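You operate a simulated robot arm through the tools that you are given. There is no shell and no other tool. Be economical: measure what you need, move in short steps, check, and stop when the job is done.

The job below is to be done with a simulated two-armed robot. You get a single attempt, and the scene is never put back.

TASK
Take the blue tape roll and put it on the green card. Take the orange tray and leave it on the middle board of the charging shelf. Open the mops cupboard door, take the black valve module and leave it on the cupboard under the sink and shut the door again. Take the white valve module and leave it on the green tray. Put the red valve module on the shelf under the wash counter. Push the stock cupboard door shut. Open the top drawer of the parts cabinet. Any order will do. Set down upright: black valve module, white valve module, red valve module.

The check looks at the end state, three seconds after you hand in, the way a careful person would. Anything else that was tipped, shoved, dropped, spilled or broken makes it a failure.

THE ROBOT
Two 7-joint arms with two-finger parallel grippers on one trunk, on a base that drives. Base frame: it is fixed to the floor where the robot stands at the start and does not move with it; the origin is under the middle of the robot, x ahead of it, y to its left, z up. Readings come in mm, degrees, newtons and seconds.
The left shoulder is at the start at [62, 196, 1029], the right one opposite. With the tool pointing down near the work surface each hand reaches from about 100 to 400 mm from the robot's upright axis, wherever it stands, measured 20 degrees to its own side. Places, roughly: black valve module [-750, 2000, 750]; blue tape roll (7x7x2 cm) [500, 0, 300]; cupboard under the sink [-100, 2100, 100]; green card [1250, 500, 1250]; green tray [-1500, -500, 750]; middle board of the charging shelf [1000, -2100, 900]; mops cupboard door [100, 1800, 400]; red valve module [-1250, 2000, 750]; shelf under the wash counter [800, 2000, 300]; stock cupboard door [-300, 1600, 400]; top drawer of the parts cabinet [3700, 500, 700]; white valve module [-750, 2000, 750]. Payload 1.57 kg a hand.
The TCP of each hand is the grasp point between the finger pads, 30 mm short of the fingertips. In the tool frame z runs along the fingers and y along their closing line. Largest opening 110 mm; finger width 24, thickness 12; the body of the gripper, 48 by 112 mm, starts 78 mm behind the TCP.
Orientation is told as [roll, pitch, yaw] about the base's x, y, z axes, in that order, counted from this pose: with the fingers straight down and closing along the base's y, the tool's x points along the base's -x, its y along +y and its z along -z.

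THE INTERFACE
- The arms move only by the tool servo_tool. It takes "left_rows", "right_rows" or both (then of equal length, played together; a hand with none holds still); each is a list of rows, each a list of 6 numbers: the shift along the tool's x, y, z in m, then the turn, a rotation vector about the tool's x, y, z in degrees. In form: [[x, y, z, ax, ay, az], ...]. A call has 1 to 10 rows; each row is the pose to reach, as a shift and turn from the pose commanded when the call began, along the tool's axes at that moment. "left_grip" and "right_grip" are, for a hand that has rows, the opening, from 0 (shut) to 1 (fully open), set as the call begins (left out, the last holds). A row lasts 0.2 s, in which the tool goes at most 50 mm and 8.6 degrees; a call with a longer step from one row to the next is refused whole, and so is a gripper value outside its range. Where a pose cannot be reached the arm comes as near as it can. A force on the tool above 40 N (or 10 N above the force at the start of the call, whichever is more), or a blocked arm, ends the call early, and 0.2 s more pass. Each finger travels about 72 mm/s and halts on what it meets, pressing with about 37 N; the grip force reading is that of the motor and also rises with nothing between the fingers. The clock runs only during rows and for 0.2 s after the last one: add rows that repeat a pose to give the fingers time. It gives the time, the measured TCP pose, the force on the tool (base axes), the opening and the grip force at its end, in the units of the frame above (readings bear some noise), with the torque about the TCP (base axes, N m) and any sound that the robot's microphone picked up.
- Cameras (640 x 400 px; columns grow to the right, rows downward): "scene" is now at [105.9, -15.8, 1610.1]; the picture's right is [-0.19, -0.98, -0.00], its down [-0.84, 0.16, -0.51] and it looks along [0.50, -0.10, -0.86] (base axes); focal length 273 px, centre (320, 200). "left" rides on the left gripper at [70, -16, -141] in its tool frame; the picture's right is [0.23, 0.97, 0.00], its down [-0.85, 0.20, -0.48] and it looks along [-0.47, 0.11, 0.88] (tool axes); focal length 222 px, centre (320, 200). "right" rides on the right gripper at [70, 16, -141] in its tool frame; the picture's right is [-0.23, 0.97, 0.00], its down [-0.86, -0.20, -0.48] and it looks along [-0.47, -0.11, 0.88] (tool axes); focal length 222 px, centre (320, 200). There is no depth. A picture from a camera that has moved, and an enlarged one, comes with that camera's place and axes in the base frame and with its lens. The place of the scene camera against the robot may be out by one fixed shift of up to 18 mm in any direction.
- capture(camera): a new picture of that camera. No time passes.
- raise_lower(by): slides the trunk up (or, below 0, down) by that many mm; the arms and the scene camera ride with it, the base frame stays. It gives what a move gives, with no picture.
- roll_base(legs): drives the robot by 1 to 6 legs, each [ahead, left, turn to the left] in mm, mm and degrees, along the robot's own axes; the way and the turn of a leg run together, so that a leg with both is an arc; at most 1500 mm and 180 degrees a leg. The arms and the cameras ride along, it lands a little off, and it stops where it bumps. It gives what a move gives.
- turn_head(pan, tilt): turns the head with the scene camera to pan (to the left, within 86 degrees either way) and tilt (down, from -29 to 69), counted from straight ahead of the robot. It gives what a move gives.
- close_up(camera, box): a new picture of the part [left, top, right, bottom] of that camera's present view, enlarged. No time passes.
- finish_job(): hands the job in; it is judged then, once.

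Work in short steps. Places have to be worked out from the pictures, the camera data and where the tool is seen: move nearer, look again, correct. Check each grasp and each placing, and mend what went wrong. You have 207 turns and 202 pictures in all, those below and enlarged ones among them. Open the grippers and draw the arms clear of the work before you hand the job in, unless the task says otherwise; then end with one line.

The tools are called after ">>>" as name(argument=value, ...) on one line, values as JSON. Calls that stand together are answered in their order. servo_tool: Moves the arms, as the interface text tells. Its arguments: {"type":"object","properties":{"left_rows":{"type":"array","items":{"type":"array","items":{"type":"number"}}},"left_grip":{"type":"number"},"right_rows":{"type":"array","items":{"type":"array","items":{"type":"number"}}},"right_grip":{"type":"number"}},"required":[]} The other tools are called the same way: raise_lower (by) slides the trunk up or down; roll_base (legs) drives the base; turn_head (pan, tilt) turns the head that bears the scene camera; capture (camera) takes a picture; close_up (camera, box) takes an enlarged picture of a part of a camera's view; finish_job () hands the job in.

At the start:

```text
time_s: 0.0
left_tcp_pos: [546.2, 110.0, 1066.1]
left_ee_rot: [0.1, 0.1, 0.0]
left_contact_force: [0.0, 0.4, -0.7]
left_moment: [0.03, 0.0, 0.0]
left_grip_width: 110.1
left_grasp_force: 0.0
right_tcp_pos: [386.8, -376.5, 1023.9]
right_ee_rot: [0.1, -0.1, 0.0]
right_contact_force: [0.4, 1.0, 0.7]
right_moment: [0.0, -0.02, 0.03]
right_grip_width: 109.9
right_grasp_force: 0.0
trunk travel left (down, up): [-625.0, 365.0]
robot x, y, heading: [-0.4, -3.8, -0.2]
head pan, tilt: [-10.9, 59.0]
```

scene: 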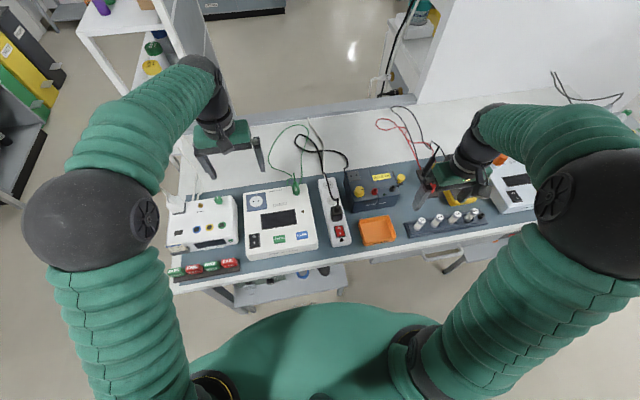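
right: 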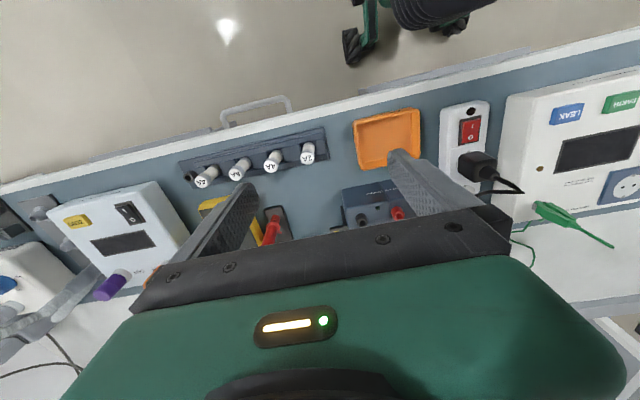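
left: 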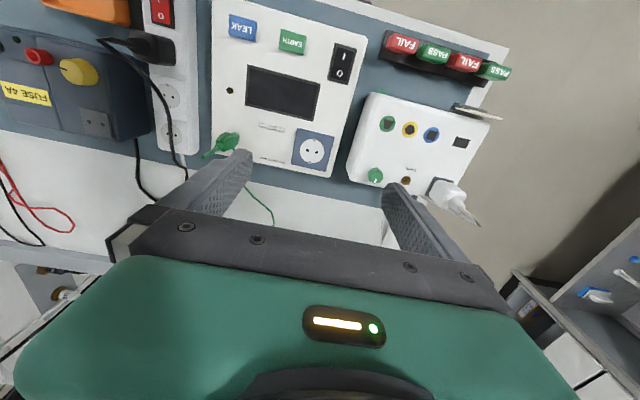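

The first view shows a workbench with the orange tray on it. I'll survey the room with the head first.

>>> turn_head(pan=0, tilt=15)

>>> capture(camera="scene")

>>> turn_head(pan=80, tilt=20)

>>> capture(camera="scene")

>>> turn_head(pan=-80, tilt=20)

>>> capture(camera="scene")

```text
time_s: 1.1
left_tcp_pos: [544.8, 110.3, 1067.6]
left_ee_rot: [0.1, 0.0, 0.0]
left_contact_force: [-0.2, -0.4, 0.6]
left_moment: [-0.01, -0.01, 0.01]
left_grip_width: 110.1
left_grasp_force: 0.0
right_tcp_pos: [386.3, -376.4, 1024.3]
right_ee_rot: [0.0, 0.0, 0.0]
right_contact_force: [0.6, 0.1, 0.4]
right_moment: [-0.02, -0.03, -0.03]
right_grip_width: 109.9
right_grasp_force: 0.1
trunk travel left (down, up): [-625.0, 365.0]
robot x, y, heading: [-2.4, 2.1, 0.0]
head pan, tilt: [0.0, 15.0]
```

```text
198 pictures are left
camera scene: at [133.0, -3.1, 1675.1], right [0.0, -1.0, 0.0], down [-0.26, 0.0, -0.97], along [0.97, 0.0, -0.26], focal length 273 px, centre (320, 200)
```

scene: 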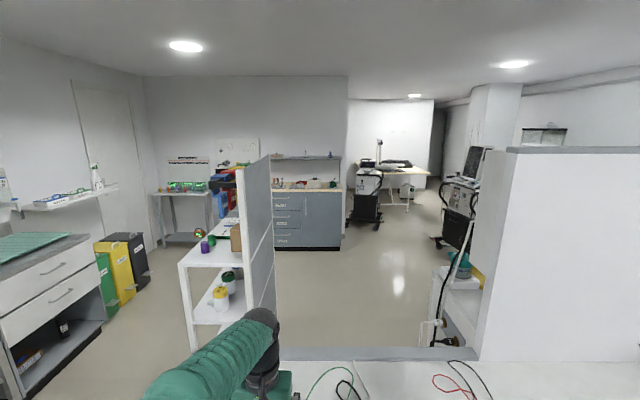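

```text
time_s: 2.6
left_tcp_pos: [544.1, 110.5, 1067.5]
left_ee_rot: [0.0, 0.0, 0.1]
left_contact_force: [-0.2, -0.6, 0.0]
left_moment: [-0.02, -0.01, 0.03]
left_grip_width: 110.2
left_grasp_force: 0.1
right_tcp_pos: [385.0, -375.1, 1024.0]
right_ee_rot: [0.1, 0.0, 0.0]
right_contact_force: [0.5, 0.4, 0.0]
right_moment: [-0.01, 0.03, 0.02]
right_grip_width: 109.9
right_grasp_force: 0.2
trunk travel left (down, up): [-625.0, 365.0]
robot x, y, heading: [-1.0, 0.4, -0.1]
head pan, tilt: [80.0, 20.0]
```

```text
197 pictures are left
camera scene: at [55.6, 88.7, 1667.3], right [0.98, -0.17, 0.0], down [-0.06, -0.34, -0.94], along [0.16, 0.93, -0.34], focal length 273 px, centre (320, 200)
```

scene: 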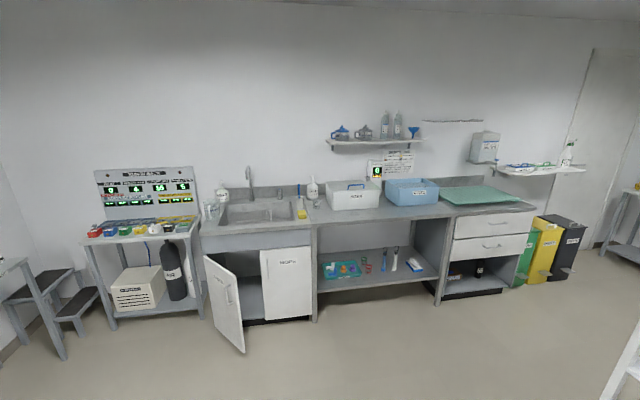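

```text
time_s: 5.1
left_tcp_pos: [546.0, 110.3, 1067.8]
left_ee_rot: [0.0, 0.0, 0.1]
left_contact_force: [-0.3, 0.1, -0.3]
left_moment: [-0.01, 0.01, -0.01]
left_grip_width: 110.2
left_grasp_force: 0.0
right_tcp_pos: [385.4, -374.3, 1025.0]
right_ee_rot: [0.2, 0.0, 0.0]
right_contact_force: [0.4, -0.2, 0.8]
right_moment: [0.0, 0.02, 0.01]
right_grip_width: 109.9
right_grasp_force: 0.0
trunk travel left (down, up): [-625.0, 365.0]
robot x, y, heading: [-3.3, 2.8, -0.1]
head pan, tilt: [-80.0, 20.0]
```

```text
196 pictures are left
camera scene: at [55.6, -94.8, 1667.1], right [-0.98, -0.17, 0.0], down [-0.06, 0.34, -0.94], along [0.16, -0.93, -0.34], focal length 273 px, centre (320, 200)
```

scene: 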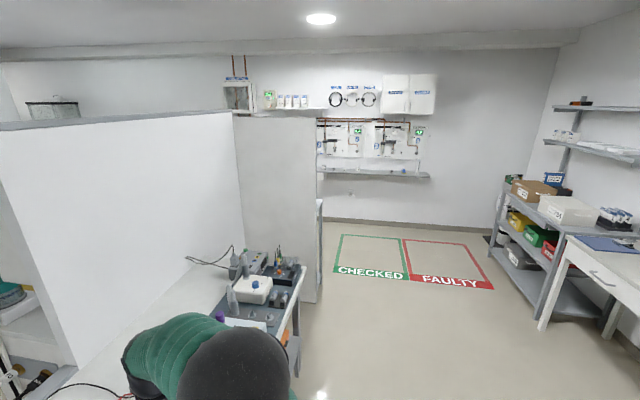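

The sink line is on the left and the charging area lies to the right behind the panel. I'll enlarge the left view for detail.

>>> turn_head(pan=84, tilt=25)

>>> close_up(camera="scene", box=[80, 120, 340, 320])

>>> close_up(camera="scene", box=[320, 120, 600, 300])

>>> turn_head(pan=15, tilt=25)

>>> close_up(camera="scene", box=[180, 60, 460, 260])

```text
time_s: 7.6
left_tcp_pos: [544.2, 111.0, 1068.0]
left_ee_rot: [0.0, 0.0, 0.0]
left_contact_force: [-0.2, 0.4, -0.4]
left_moment: [0.02, -0.01, 0.02]
left_grip_width: 110.1
left_grasp_force: 0.0
right_tcp_pos: [386.0, -375.6, 1023.6]
right_ee_rot: [0.2, 0.0, -0.1]
right_contact_force: [0.1, 0.9, 1.0]
right_moment: [0.0, -0.02, 0.01]
right_grip_width: 110.0
right_grasp_force: 0.2
trunk travel left (down, up): [-625.0, 365.0]
robot x, y, heading: [-1.5, -2.1, -0.1]
head pan, tilt: [84.0, 25.0]
```

```text
2.00 times, centred on (210, 220) of scene
camera zoom: at [49.1, 88.7, 1659.2], right [0.99, -0.1, 0.0], down [-0.05, -0.42, -0.91], along [0.09, 0.9, -0.42], focal length 545 px, centre (540, 160)
```

zoom: 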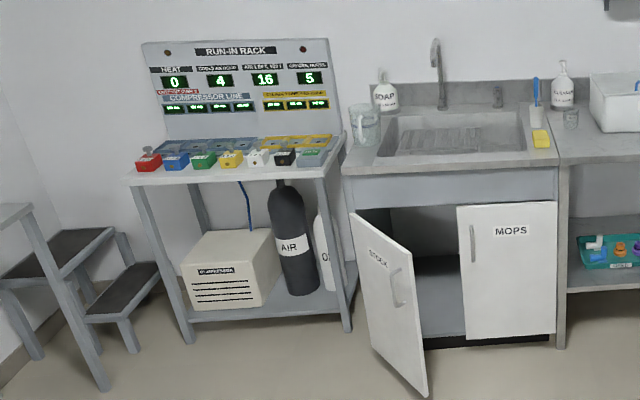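

```text
2.22 times, centred on (460, 210) of scene
camera zoom: at [49.1, 88.7, 1659.2], right [0.99, -0.1, 0.0], down [-0.05, -0.42, -0.91], along [0.09, 0.9, -0.42], focal length 606 px, centre (9, 178)
```

zoom: 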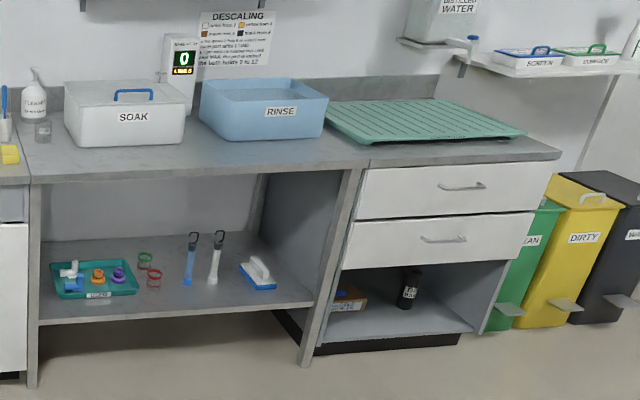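

```text
time_s: 9.0
left_tcp_pos: [545.0, 109.9, 1067.6]
left_ee_rot: [0.1, 0.0, -0.1]
left_contact_force: [0.4, 0.4, -0.7]
left_moment: [0.03, -0.04, 0.0]
left_grip_width: 109.8
left_grasp_force: 0.1
right_tcp_pos: [385.8, -375.4, 1024.4]
right_ee_rot: [0.1, 0.0, 0.0]
right_contact_force: [0.1, 0.1, -0.4]
right_moment: [-0.01, 0.0, 0.0]
right_grip_width: 109.9
right_grasp_force: 0.2
trunk travel left (down, up): [-625.0, 365.0]
robot x, y, heading: [-0.0, 0.2, 0.2]
head pan, tilt: [15.0, 25.0]
```

```text
2.00 times, centred on (320, 160) of scene
camera zoom: at [128.4, 20.9, 1659.0], right [0.26, -0.97, 0.0], down [-0.41, -0.11, -0.91], along [0.87, 0.24, -0.42], focal length 545 px, centre (320, 280)
```

zoom: 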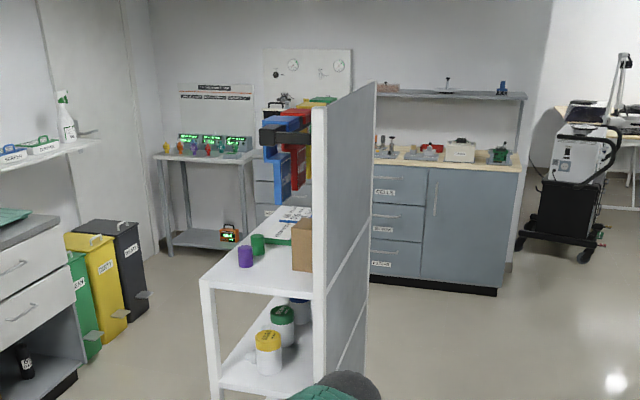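

The valve modules sit on the run-in rack in a row. I'll back away from the bench to see what lies beneath it.

>>> roll_base(legs=[[-350, 0, 0]])

>>> turn_head(pan=0, tilt=50)

>>> capture(camera="scene")

>>> turn_head(pan=86, tilt=35)

>>> capture(camera="scene")

>>> turn_head(pan=-86, tilt=35)

>>> capture(camera="scene")

```text
time_s: 11.3
left_tcp_pos: [195.5, 112.9, 1067.3]
left_ee_rot: [0.0, 0.0, 0.2]
left_contact_force: [0.2, 0.1, -0.1]
left_moment: [-0.03, 0.0, -0.01]
left_grip_width: 110.1
left_grasp_force: 0.0
right_tcp_pos: [38.2, -374.9, 1024.1]
right_ee_rot: [0.1, 0.0, 0.3]
right_contact_force: [0.7, 0.0, -0.1]
right_moment: [-0.01, -0.01, 0.0]
right_grip_width: 110.1
right_grasp_force: 0.0
trunk travel left (down, up): [-625.0, 365.0]
robot x, y, heading: [-347.2, -5.2, 0.1]
head pan, tilt: [15.0, 25.0]
```

```text
time_s: 12.2
left_tcp_pos: [192.8, 112.4, 1067.7]
left_ee_rot: [0.1, -0.2, 0.2]
left_contact_force: [-0.5, 0.0, -0.3]
left_moment: [0.0, -0.03, 0.01]
left_grip_width: 109.9
left_grasp_force: 0.1
right_tcp_pos: [34.7, -375.0, 1026.3]
right_ee_rot: [0.1, 0.0, 0.3]
right_contact_force: [0.3, -0.2, -0.1]
right_moment: [-0.03, 0.0, 0.01]
right_grip_width: 109.8
right_grasp_force: 0.2
trunk travel left (down, up): [-625.0, 365.0]
robot x, y, heading: [-347.5, 3.3, 0.4]
head pan, tilt: [0.0, 50.0]
```

```text
192 pictures are left
camera scene: at [-234.3, -3.2, 1621.6], right [0.0, -1.0, 0.0], down [-0.77, 0.0, -0.64], along [0.64, 0.0, -0.77], focal length 273 px, centre (320, 200)
```

scene: 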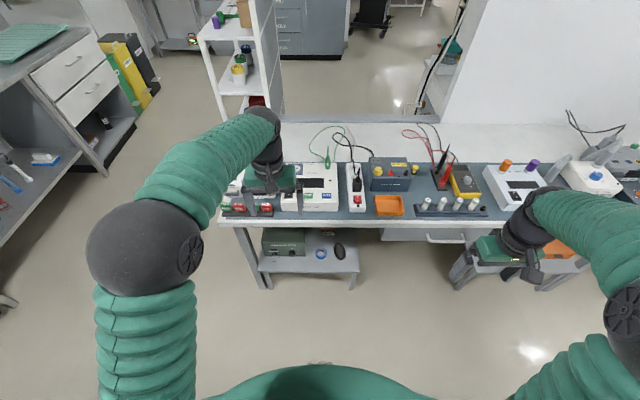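

```text
time_s: 13.8
left_tcp_pos: [193.7, 113.0, 1067.8]
left_ee_rot: [0.0, -0.1, 0.2]
left_contact_force: [-0.1, -0.6, 1.0]
left_moment: [0.01, -0.02, -0.01]
left_grip_width: 109.8
left_grasp_force: 0.0
right_tcp_pos: [34.8, -374.2, 1025.7]
right_ee_rot: [0.0, -0.1, 0.3]
right_contact_force: [-0.6, -0.8, 0.4]
right_moment: [-0.02, -0.01, 0.01]
right_grip_width: 110.1
right_grasp_force: 0.1
trunk travel left (down, up): [-625.0, 365.0]
robot x, y, heading: [-350.5, -3.3, 0.2]
head pan, tilt: [85.9, 35.0]
```

```text
191 pictures are left
camera scene: at [-305.0, 84.3, 1643.5], right [1.0, -0.07, 0.0], down [-0.04, -0.57, -0.82], along [0.05, 0.82, -0.57], focal length 273 px, centre (320, 200)
```

scene: 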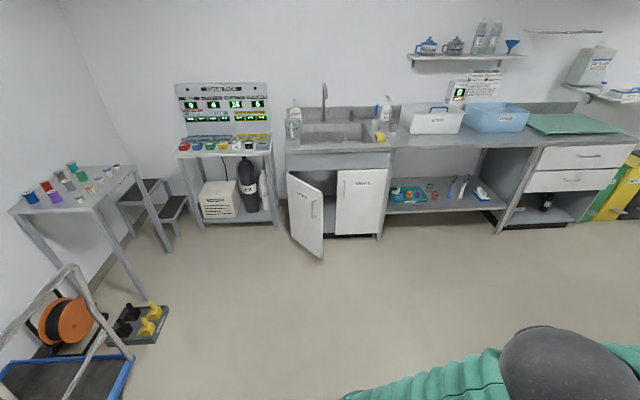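

```text
time_s: 16.4
left_tcp_pos: [194.4, 113.1, 1068.0]
left_ee_rot: [-0.1, -0.1, 0.3]
left_contact_force: [-0.1, -0.4, 0.7]
left_moment: [0.02, 0.01, -0.02]
left_grip_width: 109.9
left_grasp_force: 0.1
right_tcp_pos: [35.5, -375.6, 1024.6]
right_ee_rot: [0.1, -0.1, 0.3]
right_contact_force: [0.7, 0.3, 0.4]
right_moment: [-0.03, 0.02, -0.04]
right_grip_width: 109.7
right_grasp_force: 0.0
trunk travel left (down, up): [-625.0, 365.0]
robot x, y, heading: [-350.1, -2.3, 0.2]
head pan, tilt: [-85.9, 35.0]
```

```text
190 pictures are left
camera scene: at [-304.2, -91.5, 1643.3], right [-1.0, -0.08, 0.0], down [-0.04, 0.57, -0.82], along [0.06, -0.82, -0.57], focal length 273 px, centre (320, 200)
```

scene: 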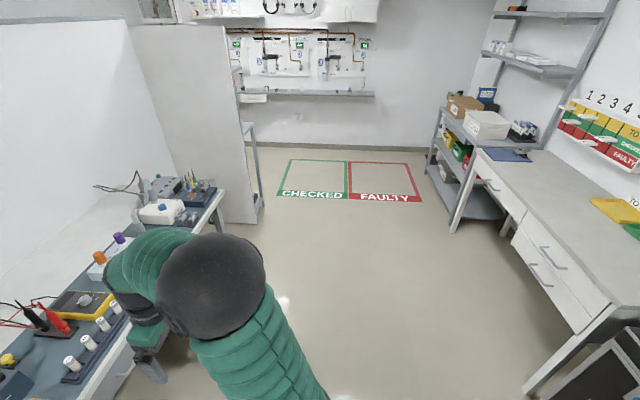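

The tape lies flat on the low shelf of the bench (about [480,-9,310]), and the tray is on the bench (about [433,-274,790]). I'll look at both closely.

>>> turn_head(pan=-5, tilt=50)

>>> close_up(camera="scene", box=[240, 140, 480, 290])

>>> close_up(camera="scene", box=[260, 230, 380, 305])

```text
time_s: 17.9
left_tcp_pos: [192.3, 113.0, 1068.8]
left_ee_rot: [0.1, -0.2, 0.2]
left_contact_force: [-0.6, 0.6, 0.1]
left_moment: [0.0, -0.01, 0.01]
left_grip_width: 109.9
left_grasp_force: 0.0
right_tcp_pos: [34.8, -375.1, 1025.2]
right_ee_rot: [0.1, -0.2, 0.3]
right_contact_force: [-0.3, 0.3, -0.7]
right_moment: [0.03, -0.03, -0.01]
right_grip_width: 109.8
right_grasp_force: 0.1
trunk travel left (down, up): [-625.0, 365.0]
robot x, y, heading: [-349.3, 2.2, -0.1]
head pan, tilt: [-5.0, 50.0]
```

```text
2.67 times, centred on (360, 215) of scene
camera zoom: at [-234.1, -10.0, 1621.5], right [-0.08, -1.0, 0.0], down [-0.76, 0.06, -0.64], along [0.64, -0.05, -0.77], focal length 727 px, centre (213, 160)
```

zoom: 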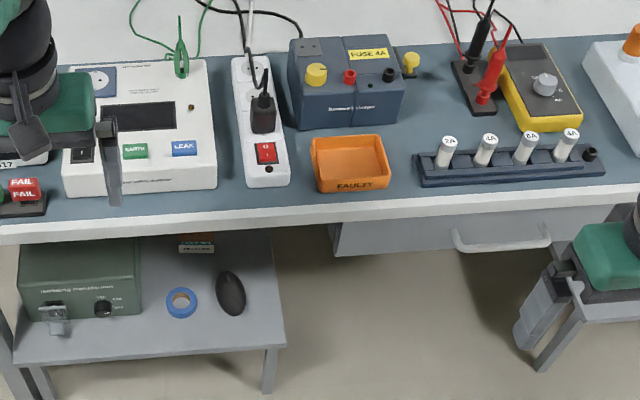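

```text
5.33 times, centred on (320, 268) of scene
camera zoom: at [-234.1, -10.0, 1621.5], right [-0.08, -1.0, 0.0], down [-0.76, 0.06, -0.64], along [0.64, -0.05, -0.77], focal length 1454 px, centre (320, -160)
```

zoom: 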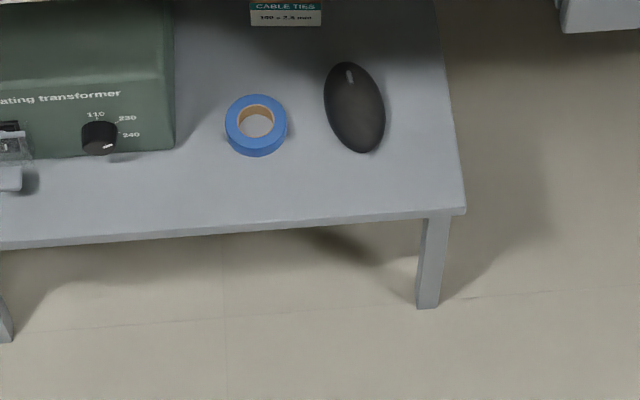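

Tape roll has about 35 mm free on the mouse side and the tray is about 108 mm wide, so I'll pinch the tray's side wall. I tilt both hands 45° forward for this work.

>>> servo_tool(left_rows=[[0, 0, 0, 0, -7.5, 0], [0, 0, 0, 0, -15, 0], [0, 0, 0, 0, -22.5, 0], [0, 0, 0, 0, -30, 0], [0, 0, 0, 0, -37.5, 0], [0, 0, 0, 0, -45, 0]], right_rows=[[0, 0, 0, 0, -7.5, 0], [0, 0, 0, 0, -15, 0], [0, 0, 0, 0, -22.5, 0], [0, 0, 0, 0, -30, 0], [0, 0, 0, 0, -37.5, 0], [0, 0, 0, 0, -45, 0]])

>>> roll_base(legs=[[0, -110, 0], [330, 0, 0]])

>>> capture(camera="right")

>>> turn_head(pan=-15, tilt=60)

>>> capture(camera="scene")

```text
time_s: 19.3
left_tcp_pos: [193.0, 113.3, 1068.0]
left_ee_rot: [0.5, -43.5, 0.2]
left_contact_force: [0.2, 1.1, -0.5]
left_moment: [0.02, -0.05, -0.03]
left_grip_width: 110.0
left_grasp_force: 0.0
right_tcp_pos: [37.3, -376.7, 1025.2]
right_ee_rot: [0.4, -45.0, 0.3]
right_contact_force: [0.4, -0.1, 0.3]
right_moment: [0.01, -0.03, -0.01]
right_grip_width: 109.9
right_grasp_force: 0.0
trunk travel left (down, up): [-625.0, 365.0]
robot x, y, heading: [-347.9, 2.1, 0.2]
head pan, tilt: [-5.0, 50.0]
```

```text
time_s: 22.3
left_tcp_pos: [526.0, 3.6, 1069.9]
left_ee_rot: [0.8, -43.5, 0.2]
left_contact_force: [0.1, -0.4, -0.2]
left_moment: [0.04, 0.0, 0.04]
left_grip_width: 109.9
left_grasp_force: 0.0
right_tcp_pos: [371.6, -486.3, 1024.1]
right_ee_rot: [0.4, -45.1, 0.3]
right_contact_force: [0.5, -0.6, 0.6]
right_moment: [0.01, 0.02, 0.0]
right_grip_width: 110.2
right_grasp_force: 0.1
trunk travel left (down, up): [-625.0, 365.0]
robot x, y, heading: [-15.8, -106.5, 0.5]
head pan, tilt: [-5.0, 50.0]
```

```text
187 pictures are left
camera right: at [221.5, -471.2, 1076.0], right [0.15, 0.97, 0.17], down [0.27, -0.2, 0.94], along [0.95, -0.1, -0.29], focal length 222 px, centre (320, 200)
```

right: 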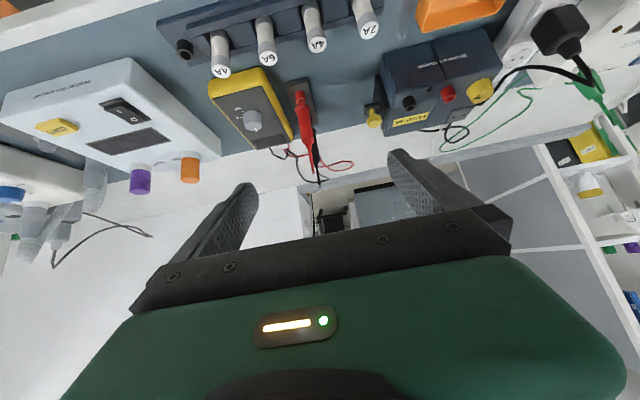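

```text
time_s: 23.0
left_tcp_pos: [528.1, 9.3, 1068.3]
left_ee_rot: [0.5, -43.5, 0.4]
left_contact_force: [0.3, 0.6, -0.4]
left_moment: [0.01, 0.05, 0.0]
left_grip_width: 110.3
left_grasp_force: 0.1
right_tcp_pos: [372.9, -482.2, 1025.3]
right_ee_rot: [0.1, -45.0, 0.3]
right_contact_force: [-0.3, 0.6, 0.3]
right_moment: [0.01, -0.06, 0.02]
right_grip_width: 110.1
right_grasp_force: 0.1
trunk travel left (down, up): [-625.0, 365.0]
robot x, y, heading: [-16.8, -108.6, 0.7]
head pan, tilt: [-15.0, 60.0]
```

```text
186 pictures are left
camera scene: at [86.1, -123.1, 1609.0], right [-0.25, -0.97, 0.0], down [-0.84, 0.22, -0.5], along [0.48, -0.13, -0.87], focal length 273 px, centre (320, 200)
```

scene: 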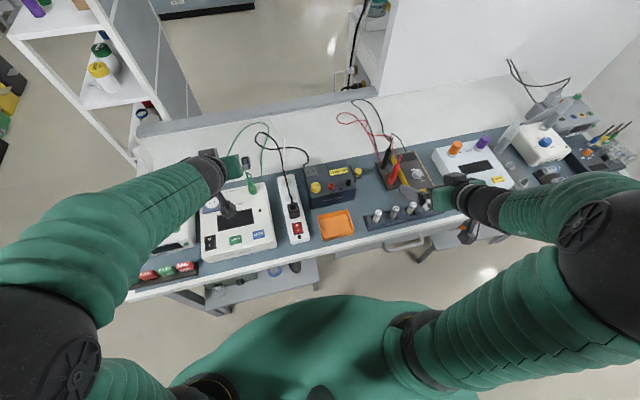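

Readings agree: tray centre about (432,-275), rim ~z 800. I move the right hand above its right wall and narrow the gripper.

>>> servo_tool(right_rows=[[0, 0.04, 0, 0, 0, 0], [0, 0.08, 0, 0, 0, 0], [0, 0.12, 0, 0, 0, 0], [0, 0.156, 0, 0, 0, 0], [0.02, 0.156, 0.04, 0, 0, 0], [0.035, 0.156, 0.08, 0, 0, 0], [0.05, 0.156, 0.115, 0, 0, 0], [0.05, 0.156, 0.115, 0, 0, 0]], right_grip=0.3)

>>> capture(camera="right")

>>> close_up(camera="scene", box=[270, 170, 430, 270])

```text
time_s: 24.8
left_tcp_pos: [526.8, 7.4, 1068.3]
left_ee_rot: [0.6, -43.6, 0.2]
left_contact_force: [0.5, -0.2, 1.6]
left_moment: [0.01, 0.01, 0.02]
left_grip_width: 110.1
left_grasp_force: 0.0
right_tcp_pos: [452.2, -347.4, 901.7]
right_ee_rot: [0.4, -45.0, 0.4]
right_contact_force: [0.0, 0.1, -0.3]
right_moment: [0.0, 0.0, -0.02]
right_grip_width: 33.2
right_grasp_force: 0.1
right hand out of reach, approached as far as the arm can: row 1, 2, 3, 4, 5, 6, 7, 8
trunk travel left (down, up): [-625.0, 365.0]
robot x, y, heading: [-14.2, -106.7, 0.2]
head pan, tilt: [-15.0, 60.0]
```

```text
185 pictures are left
camera right: at [302.5, -333.2, 952.6], right [0.15, 0.98, 0.17], down [0.27, -0.2, 0.94], along [0.95, -0.09, -0.29], focal length 222 px, centre (320, 200)
```

right: 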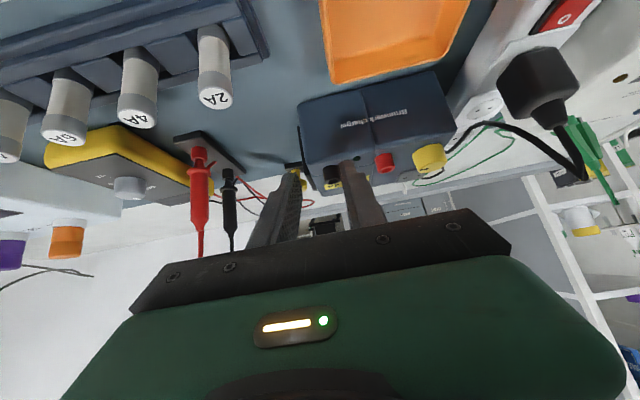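

```text
4.00 times, centred on (350, 220) of scene
camera zoom: at [85.8, -126.6, 1609.0], right [-0.25, -0.97, 0.0], down [-0.84, 0.22, -0.5], along [0.48, -0.13, -0.87], focal length 1091 px, centre (200, 120)
```

zoom: 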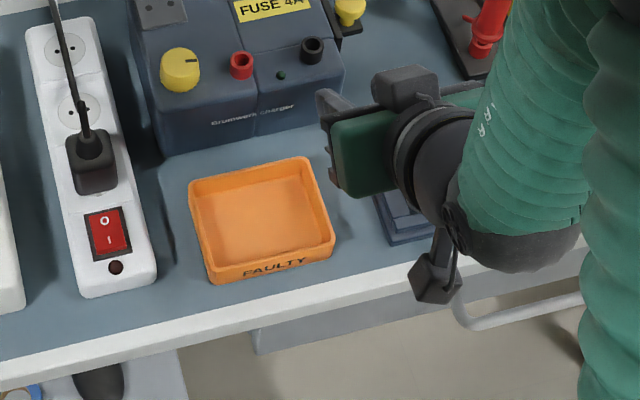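

The arm is too folded at this height (shoulder too low relative to the hand). I raise the trunk 200 mm and then bring the hand down again.

>>> raise_lower(by=200)

>>> servo_tool(right_rows=[[0.04, 0.02, 0, 0, 0, 0], [0.075, 0.02, 0.03, 0, 0, 0], [0.11, 0.02, 0.06, 0, 0, 0], [0.14, 0.02, 0.085, 0, 0, 0], [0.165, 0.02, 0.11, 0, 0, 0], [0.165, 0.02, 0.11, 0, 0, 0]])

>>> capture(camera="right")

>>> capture(camera="scene")

```text
time_s: 27.0
left_tcp_pos: [527.5, 6.1, 1268.6]
left_ee_rot: [0.7, -43.5, 0.3]
left_contact_force: [-0.3, 0.1, -0.5]
left_moment: [-0.05, 0.02, -0.01]
left_grip_width: 109.8
left_grasp_force: 0.1
right_tcp_pos: [452.5, -348.1, 1100.5]
right_ee_rot: [0.6, -45.1, 0.4]
right_contact_force: [0.3, 0.3, -0.1]
right_moment: [-0.01, 0.01, 0.03]
right_grip_width: 33.1
right_grasp_force: 0.1
trunk travel left (down, up): [-825.0, 165.0]
robot x, y, heading: [-16.2, -110.4, 0.6]
head pan, tilt: [-15.0, 60.0]
```

```text
time_s: 28.4
left_tcp_pos: [527.1, 7.0, 1269.4]
left_ee_rot: [0.7, -43.5, 0.3]
left_contact_force: [-0.8, -0.5, -0.2]
left_moment: [0.0, -0.02, 0.03]
left_grip_width: 110.0
left_grasp_force: 0.0
right_tcp_pos: [413.2, -367.8, 915.1]
right_ee_rot: [2.3, -44.8, 0.1]
right_contact_force: [0.6, -0.4, 0.2]
right_moment: [0.0, -0.01, -0.02]
right_grip_width: 33.1
right_grasp_force: 0.0
right hand out of reach, approached as far as the arm can: row 1, 2, 3, 4, 5, 6
trunk travel left (down, up): [-825.0, 165.0]
robot x, y, heading: [-18.8, -108.7, 0.6]
head pan, tilt: [-15.0, 60.0]
```

```text
183 pictures are left
camera right: at [264.0, -357.3, 966.8], right [0.13, 0.97, 0.19], down [0.28, -0.22, 0.94], along [0.95, -0.07, -0.3], focal length 222 px, centre (320, 200)
```

right: 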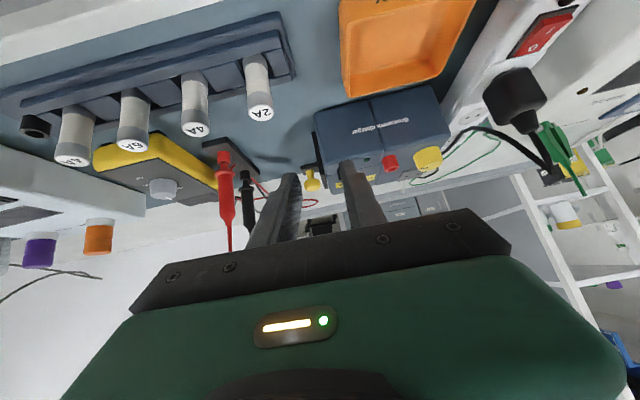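

```text
182 pictures are left
camera scene: at [86.4, -127.5, 1809.0], right [-0.25, -0.97, 0.0], down [-0.84, 0.22, -0.5], along [0.48, -0.13, -0.87], focal length 273 px, centre (320, 200)
```

scene: 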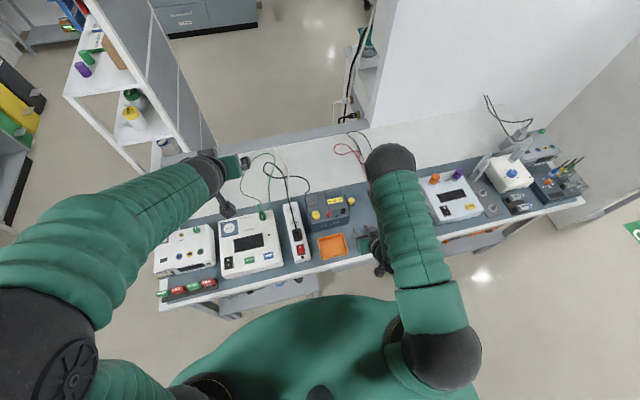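

Minimum-reach again: the hand is too near the body. I back the robot 150 mm, which should free the arm.

>>> roll_base(legs=[[-150, 0, -0.6]])

>>> servo_tool(right_rows=[[-0.03, 0.02, 0.03, 0, 0, 0], [-0.06, 0.04, 0.06, 0, 0, 0], [-0.09, 0.04, 0.09, 0, 0, 0], [-0.12, 0.04, 0.12, 0, 0, 0], [-0.12, 0.04, 0.12, 0, 0, 0]])

>>> capture(camera="right")

>>> capture(camera="scene")

```text
time_s: 29.8
left_tcp_pos: [380.6, 0.8, 1267.0]
left_ee_rot: [0.6, -43.2, -0.2]
left_contact_force: [1.1, 0.3, -0.6]
left_moment: [0.05, 0.03, 0.02]
left_grip_width: 110.3
left_grasp_force: 0.1
right_tcp_pos: [262.7, -372.2, 914.4]
right_ee_rot: [2.4, -44.7, -0.3]
right_contact_force: [1.0, 0.1, 0.3]
right_moment: [0.0, 0.0, 0.01]
right_grip_width: 33.0
right_grasp_force: 0.1
trunk travel left (down, up): [-825.0, 165.0]
robot x, y, heading: [-170.0, -109.6, 0.1]
head pan, tilt: [-15.0, 60.0]
```

```text
time_s: 31.0
left_tcp_pos: [377.4, 3.8, 1269.5]
left_ee_rot: [0.4, -43.4, -0.1]
left_contact_force: [-0.1, 0.1, 0.0]
left_moment: [-0.03, -0.03, -0.02]
left_grip_width: 109.7
left_grasp_force: 0.0
right_tcp_pos: [421.0, -335.8, 903.6]
right_ee_rot: [2.3, -43.3, -0.8]
right_contact_force: [0.2, 0.5, 0.7]
right_moment: [-0.06, 0.01, -0.06]
right_grip_width: 32.8
right_grasp_force: 0.1
right hand out of reach, approached as far as the arm can: row 1, 2, 3, 4, 5
trunk travel left (down, up): [-825.0, 165.0]
robot x, y, heading: [-168.4, -106.5, -0.3]
head pan, tilt: [-15.0, 60.0]
```

```text
181 pictures are left
camera right: at [272.4, -322.9, 959.0], right [0.15, 0.97, 0.18], down [0.3, -0.22, 0.93], along [0.94, -0.09, -0.32], focal length 222 px, centre (320, 200)
```

right: 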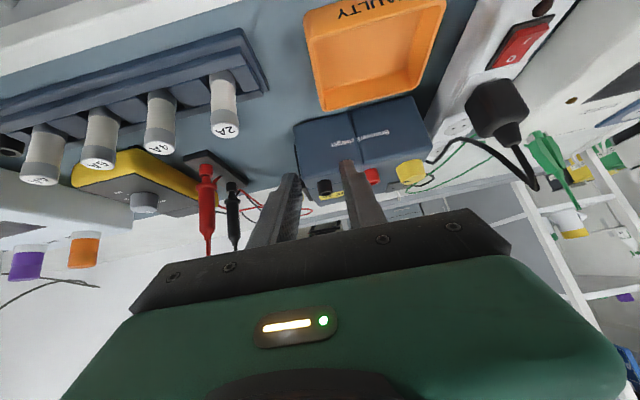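

```text
180 pictures are left
camera scene: at [-62.6, -124.6, 1808.9], right [-0.26, -0.97, 0.0], down [-0.84, 0.23, -0.5], along [0.48, -0.13, -0.87], focal length 273 px, centre (320, 200)
```

scene: 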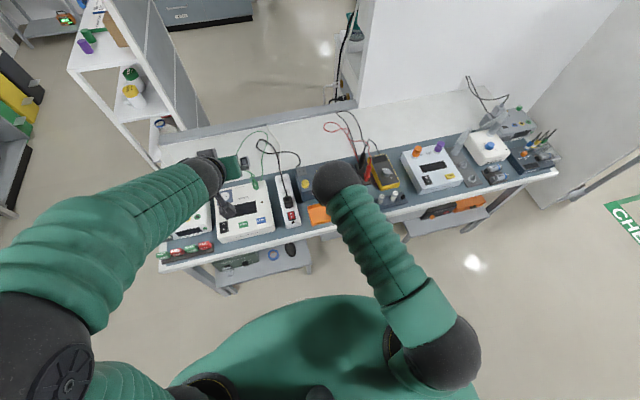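

The elbow is over the hand in this posture, limiting the tilt. I raise the hand first and then lower the trunk so the arm stays in its original elbow-out shape.

>>> servo_tool(right_rows=[[-0.03, 0, -0.03, 0, 0, 0], [-0.06, 0, -0.06, 0, 0, 0], [-0.09, 0, -0.09, 0, 0, 0], [-0.12, 0, -0.12, 0, 0, 0], [-0.14, 0, -0.14, 0, 0, 0], [-0.14, 0, -0.14, 0, 0, 0]])

>>> raise_lower(by=-200)

>>> capture(camera="scene")

```text
time_s: 32.6
left_tcp_pos: [376.0, 0.8, 1273.1]
left_ee_rot: [0.6, -43.6, -0.3]
left_contact_force: [0.2, 0.4, 0.4]
left_moment: [0.01, 0.0, 0.02]
left_grip_width: 110.5
left_grasp_force: 0.0
right_tcp_pos: [420.1, -386.2, 1112.4]
right_ee_rot: [1.4, -44.5, -5.1]
right_contact_force: [0.0, -0.4, 0.3]
right_moment: [0.0, -0.01, 0.01]
right_grip_width: 32.9
right_grasp_force: 0.0
trunk travel left (down, up): [-825.0, 165.0]
robot x, y, heading: [-173.0, -110.7, -0.4]
head pan, tilt: [-15.0, 60.0]
stopped in row 6 (right hand): the arm was blocked; the commanded pose is now the measured one
```

```text
time_s: 34.7
left_tcp_pos: [375.2, 0.2, 1070.1]
left_ee_rot: [0.6, -43.6, -0.3]
left_contact_force: [1.0, -0.1, 0.5]
left_moment: [-0.02, 0.01, 0.0]
left_grip_width: 109.9
left_grasp_force: 0.0
right_tcp_pos: [422.2, -382.4, 912.5]
right_ee_rot: [1.8, -44.7, -5.2]
right_contact_force: [0.1, -0.2, -0.4]
right_moment: [-0.05, 0.0, -0.02]
right_grip_width: 32.8
right_grasp_force: 0.1
trunk travel left (down, up): [-625.0, 365.0]
robot x, y, heading: [-168.7, -106.9, 0.2]
head pan, tilt: [-15.0, 60.0]
```

```text
179 pictures are left
camera scene: at [-65.3, -127.9, 1607.9], right [-0.26, -0.97, 0.0], down [-0.84, 0.23, -0.5], along [0.48, -0.13, -0.87], focal length 273 px, centre (320, 200)
```

scene: 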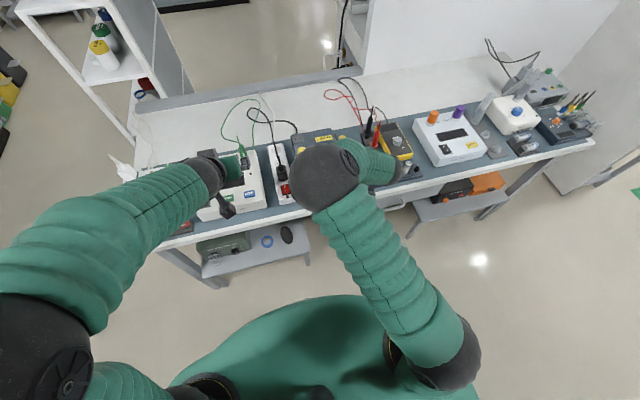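

The right elbow has swung inward. I bring the right hand back, up and outward to its starting place relative to the robot to restore the elbow-out posture.

>>> servo_tool(right_rows=[[-0.033, 0, -0.033, 0, 0, 0], [-0.066, 0, -0.066, 0, 0, 0], [-0.08, -0.02, -0.1, 0, 0, 0], [-0.06, -0.04, -0.14, 0, 0, 0], [-0.04, -0.06, -0.17, 0, 0, 0], [-0.02, -0.08, -0.2, 0, 0, 0], [0.0, -0.1, -0.22, 0, 0, 0], [0.03, -0.1, -0.25, 0, 0, 0], [0.03, -0.1, -0.25, 0, 0, 0]])

>>> capture(camera="scene")

```text
time_s: 36.7
left_tcp_pos: [374.9, 0.0, 1070.5]
left_ee_rot: [0.6, -43.5, -0.3]
left_contact_force: [-0.2, -0.5, -0.9]
left_moment: [-0.02, 0.02, 0.01]
left_grip_width: 110.1
left_grasp_force: 0.1
right_tcp_pos: [217.0, -471.5, 1064.2]
right_ee_rot: [1.7, -44.5, -4.6]
right_contact_force: [-0.2, -0.2, -0.2]
right_moment: [0.01, -0.01, 0.02]
right_grip_width: 33.3
right_grasp_force: 0.0
trunk travel left (down, up): [-625.0, 365.0]
robot x, y, heading: [-167.0, -107.2, -0.3]
head pan, tilt: [-15.0, 60.0]
```

```text
178 pictures are left
camera scene: at [-65.8, -129.2, 1609.0], right [-0.26, -0.97, 0.0], down [-0.84, 0.23, -0.5], along [0.48, -0.13, -0.87], focal length 273 px, centre (320, 200)
```

scene: 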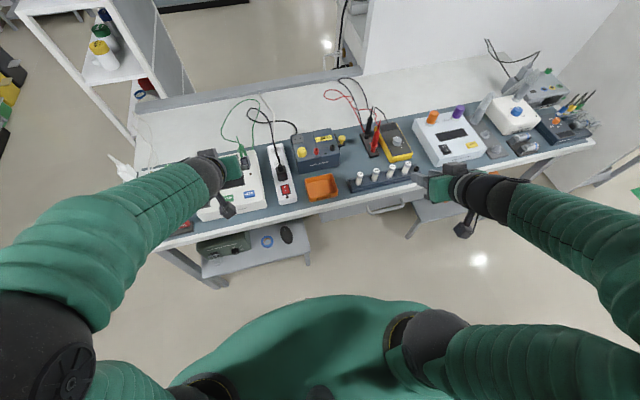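

Elbow-out posture restored. Now I keep the arm posture and position the hand using base and trunk: drive left and ahead so the hand lines up behind the tray's right wall.

>>> servo_tool(right_rows=[[0, 0, 0, -3.2, 0, -3.2], [0, 0, 0, -3.2, 0, -3.2]])

>>> roll_base(legs=[[0, 144, 0], [190, 0, 0]])

>>> raise_lower(by=-150)

>>> capture(camera="right")

>>> close_up(camera="scene", box=[280, 130, 480, 255])

```text
time_s: 37.3
left_tcp_pos: [374.9, 0.5, 1070.6]
left_ee_rot: [0.8, -43.6, -0.2]
left_contact_force: [0.1, -0.3, -0.2]
left_moment: [0.02, -0.06, 0.0]
left_grip_width: 110.2
left_grasp_force: 0.0
right_tcp_pos: [218.9, -471.7, 1066.3]
right_ee_rot: [1.8, -44.6, 0.0]
right_contact_force: [-0.5, 0.0, 0.0]
right_moment: [-0.01, -0.04, 0.03]
right_grip_width: 33.0
right_grasp_force: 0.0
trunk travel left (down, up): [-625.0, 365.0]
robot x, y, heading: [-168.6, -106.6, -0.2]
head pan, tilt: [-15.0, 60.0]
```

```text
time_s: 39.8
left_tcp_pos: [562.1, 155.9, 1070.8]
left_ee_rot: [0.0, -43.8, 0.3]
left_contact_force: [1.0, 0.9, 0.0]
left_moment: [-0.06, 0.0, -0.05]
left_grip_width: 110.1
left_grasp_force: 0.1
right_tcp_pos: [407.2, -316.2, 1070.1]
right_ee_rot: [1.0, -44.8, 0.6]
right_contact_force: [-0.2, 0.3, 0.9]
right_moment: [0.0, -0.03, -0.06]
right_grip_width: 33.1
right_grasp_force: 0.0
trunk travel left (down, up): [-625.0, 365.0]
robot x, y, heading: [22.9, 36.3, 0.2]
head pan, tilt: [-15.0, 60.0]
```

```text
time_s: 41.6
left_tcp_pos: [565.7, 147.4, 920.0]
left_ee_rot: [0.7, -43.6, -0.1]
left_contact_force: [1.0, -0.4, 0.4]
left_moment: [0.01, 0.03, -0.01]
left_grip_width: 109.9
left_grasp_force: 0.0
right_tcp_pos: [408.7, -325.0, 915.8]
right_ee_rot: [1.6, -44.6, 0.1]
right_contact_force: [-0.4, 0.3, 0.3]
right_moment: [0.06, 0.01, 0.02]
right_grip_width: 32.9
right_grasp_force: 0.0
trunk travel left (down, up): [-475.0, 515.0]
robot x, y, heading: [20.6, 36.0, -0.1]
head pan, tilt: [-15.0, 60.0]
```

```text
177 pictures are left
camera right: at [260.5, -313.0, 968.2], right [0.14, 0.97, 0.18], down [0.28, -0.21, 0.94], along [0.95, -0.08, -0.3], focal length 222 px, centre (320, 200)
```

right: 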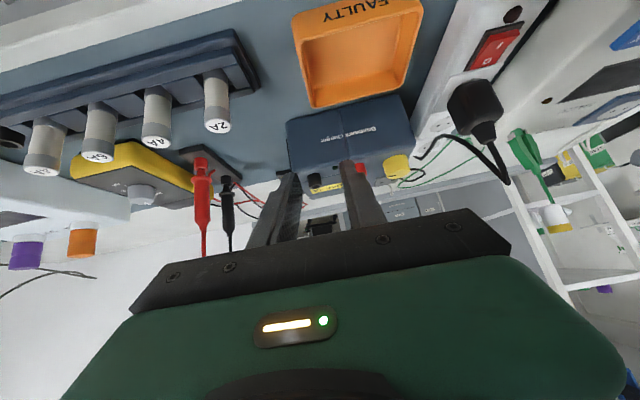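

```text
3.20 times, centred on (380, 192) of scene
camera zoom: at [123.6, 16.1, 1459.1], right [-0.26, -0.97, 0.0], down [-0.84, 0.22, -0.5], along [0.48, -0.13, -0.87], focal length 873 px, centre (128, 224)
```

zoom: 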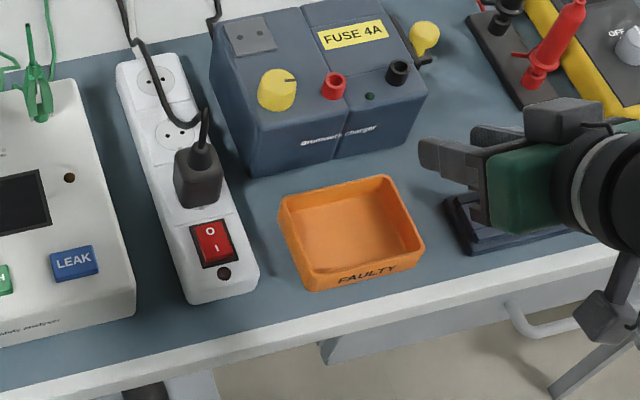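

Using the wrist camera, the tray's right wall is at y≈-318, x 370–465, rim z≈795. I shift the hand onto it and lower the trunk 75 mm.

>>> servo_tool(right_rows=[[-0.008, 0.007, 0.008, -1.2, 0, 0], [-0.008, 0.007, 0.008, -1.2, 0, 0]])

>>> raise_lower(by=-75)

>>> capture(camera="right")

>>> close_up(camera="scene", box=[280, 130, 480, 255])

```text
time_s: 42.2
left_tcp_pos: [563.6, 147.8, 921.0]
left_ee_rot: [0.6, -43.6, 0.0]
left_contact_force: [0.4, -1.1, 0.6]
left_moment: [-0.02, 0.0, 0.0]
left_grip_width: 109.8
left_grasp_force: 0.0
right_tcp_pos: [420.6, -316.6, 915.1]
right_ee_rot: [3.0, -44.8, 0.2]
right_contact_force: [0.2, 0.2, 0.2]
right_moment: [-0.02, 0.01, 0.01]
right_grip_width: 33.1
right_grasp_force: 0.1
trunk travel left (down, up): [-475.0, 515.0]
robot x, y, heading: [26.8, 38.3, -0.3]
head pan, tilt: [-15.0, 60.0]
```

```text
time_s: 42.8
left_tcp_pos: [564.1, 146.8, 886.9]
left_ee_rot: [0.7, -44.1, -0.1]
left_contact_force: [-11.2, -1.1, 9.6]
left_moment: [0.62, 0.04, 0.78]
left_grip_width: 109.5
left_grasp_force: 0.0
right_tcp_pos: [419.8, -316.0, 877.2]
right_ee_rot: [3.1, -44.8, 0.2]
right_contact_force: [0.8, -0.3, 0.3]
right_moment: [0.01, -0.01, -0.02]
right_grip_width: 32.9
right_grasp_force: 0.1
trunk travel left (down, up): [-437.0, 553.0]
robot x, y, heading: [19.7, 38.4, -0.2]
head pan, tilt: [-15.0, 60.0]
stopped: the force on the tool passed its limit at 45 N (the readings are from after the stop); the commanded pose is now the measured one
```

```text
175 pictures are left
camera right: at [270.5, -308.8, 929.0], right [0.12, 0.97, 0.2], down [0.28, -0.22, 0.93], along [0.95, -0.06, -0.3], focal length 222 px, centre (320, 200)
```

right: 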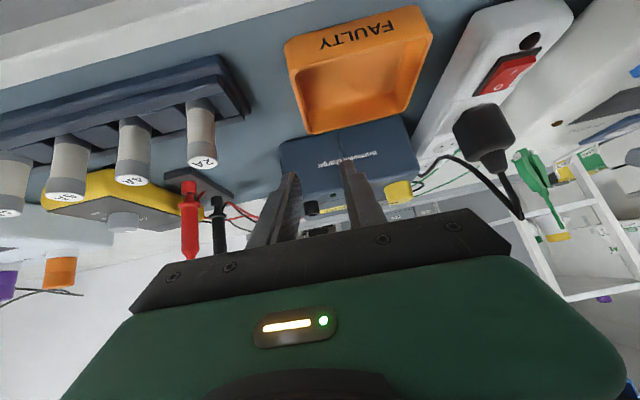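

```text
3.20 times, centred on (380, 192) of scene
camera zoom: at [121.2, 15.6, 1420.4], right [-0.26, -0.97, 0.0], down [-0.84, 0.22, -0.5], along [0.48, -0.13, -0.87], focal length 873 px, centre (128, 224)
```

zoom: 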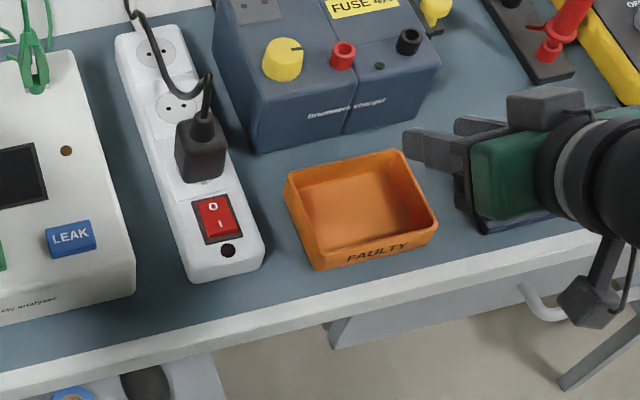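

I overlooked the left hand, which rode down and touched the tester beneath it. I raise it straight up at once and look.

>>> servo_tool(left_rows=[[-0.02, 0, -0.02, 0, 0, 0], [-0.05, 0, -0.05, 0, 0, 0], [-0.085, 0, -0.085, 0, 0, 0], [-0.12, 0, -0.12, 0, 0, 0], [-0.13, 0.03, -0.17, 0, 0, 0]])

>>> capture(camera="left")

>>> turn_head(pan=10, tilt=60)

>>> capture(camera="scene")

```text
refused: row 5 steps farther than a row can; nothing moved
```

```text
173 pictures are left
camera left: at [414.4, 129.6, 939.4], right [-0.17, 0.97, -0.15], down [0.28, 0.19, 0.94], along [0.94, 0.12, -0.31], focal length 222 px, centre (320, 200)
```

left: 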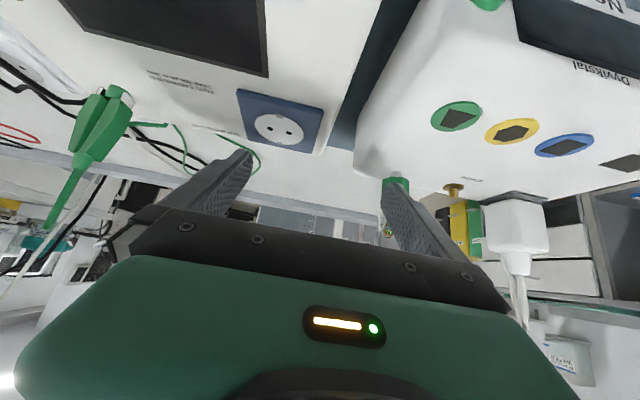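

```text
time_s: 43.7
left_tcp_pos: [565.6, 146.3, 887.2]
left_ee_rot: [0.7, -44.1, -0.2]
left_contact_force: [-8.6, -2.7, 1.8]
left_moment: [0.07, 0.13, 0.56]
left_grip_width: 108.3
left_grasp_force: 0.0
right_tcp_pos: [419.8, -318.0, 876.2]
right_ee_rot: [3.1, -44.8, 0.0]
right_contact_force: [-0.1, 0.1, 0.0]
right_moment: [-0.02, 0.0, 0.04]
right_grip_width: 32.8
right_grasp_force: 0.0
trunk travel left (down, up): [-437.0, 553.0]
robot x, y, heading: [21.6, 38.1, 0.1]
head pan, tilt: [10.0, 60.0]
```

```text
172 pictures are left
camera scene: at [122.6, 44.7, 1421.1], right [0.17, -0.98, 0.0], down [-0.85, -0.15, -0.5], along [0.49, 0.09, -0.87], focal length 273 px, centre (320, 200)
```

scene: 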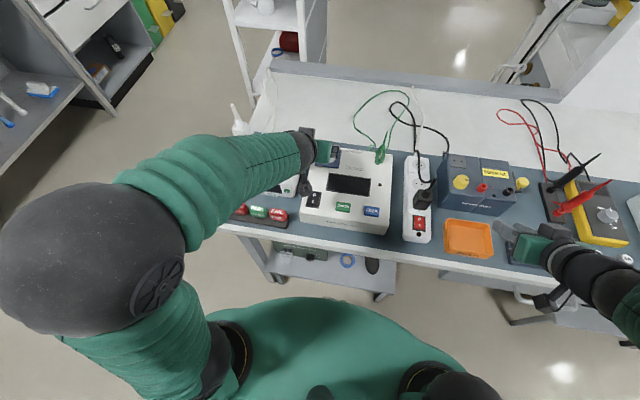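

The left finger only leans on the white tester's post; nothing appears shifted. I lift it straight up.

>>> servo_tool(left_rows=[[-0.015, 0, -0.015, 0, 0, 0], [-0.04, 0, -0.04, 0, 0, 0], [-0.07, 0, -0.07, 0, 0, 0], [-0.1, 0, -0.1, 0, 0, 0], [-0.13, 0, -0.13, 0, 0, 0], [-0.16, 0, -0.16, 0, 0, 0], [-0.16, 0, -0.16, 0, 0, 0]])

>>> capture(camera="left")

>>> capture(camera="scene")

```text
time_s: 45.3
left_tcp_pos: [568.8, 147.0, 1111.7]
left_ee_rot: [0.7, -44.0, -0.2]
left_contact_force: [-0.4, 0.1, -0.4]
left_moment: [-0.02, -0.02, 0.01]
left_grip_width: 110.0
left_grasp_force: 0.1
right_tcp_pos: [421.7, -317.1, 876.2]
right_ee_rot: [3.0, -44.7, 0.2]
right_contact_force: [-0.3, 0.3, -0.1]
right_moment: [-0.03, -0.01, -0.03]
right_grip_width: 32.9
right_grasp_force: 0.1
trunk travel left (down, up): [-437.0, 553.0]
robot x, y, heading: [23.8, 35.0, -0.1]
head pan, tilt: [10.0, 60.0]
```

```text
171 pictures are left
camera left: at [419.9, 129.9, 1165.7], right [-0.17, 0.97, -0.15], down [0.28, 0.19, 0.94], along [0.94, 0.12, -0.31], focal length 222 px, centre (320, 200)
```

left: 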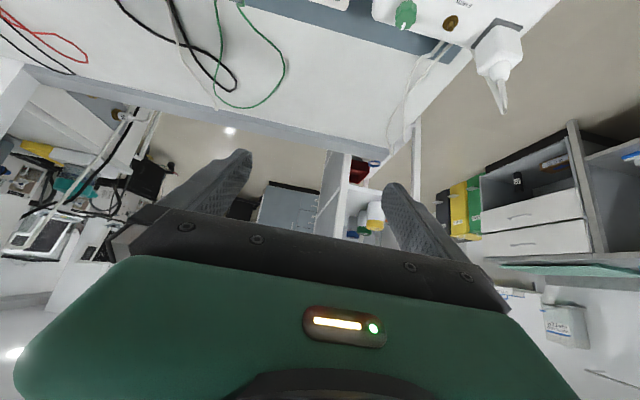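

```text
170 pictures are left
camera scene: at [124.9, 45.8, 1420.9], right [0.17, -0.98, 0.0], down [-0.85, -0.15, -0.5], along [0.49, 0.09, -0.87], focal length 273 px, centre (320, 200)
```

scene: 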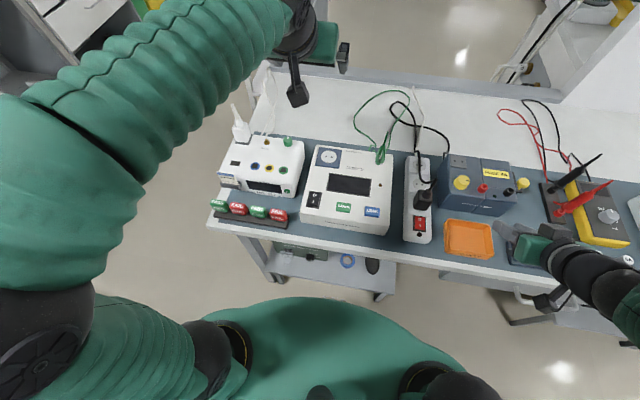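

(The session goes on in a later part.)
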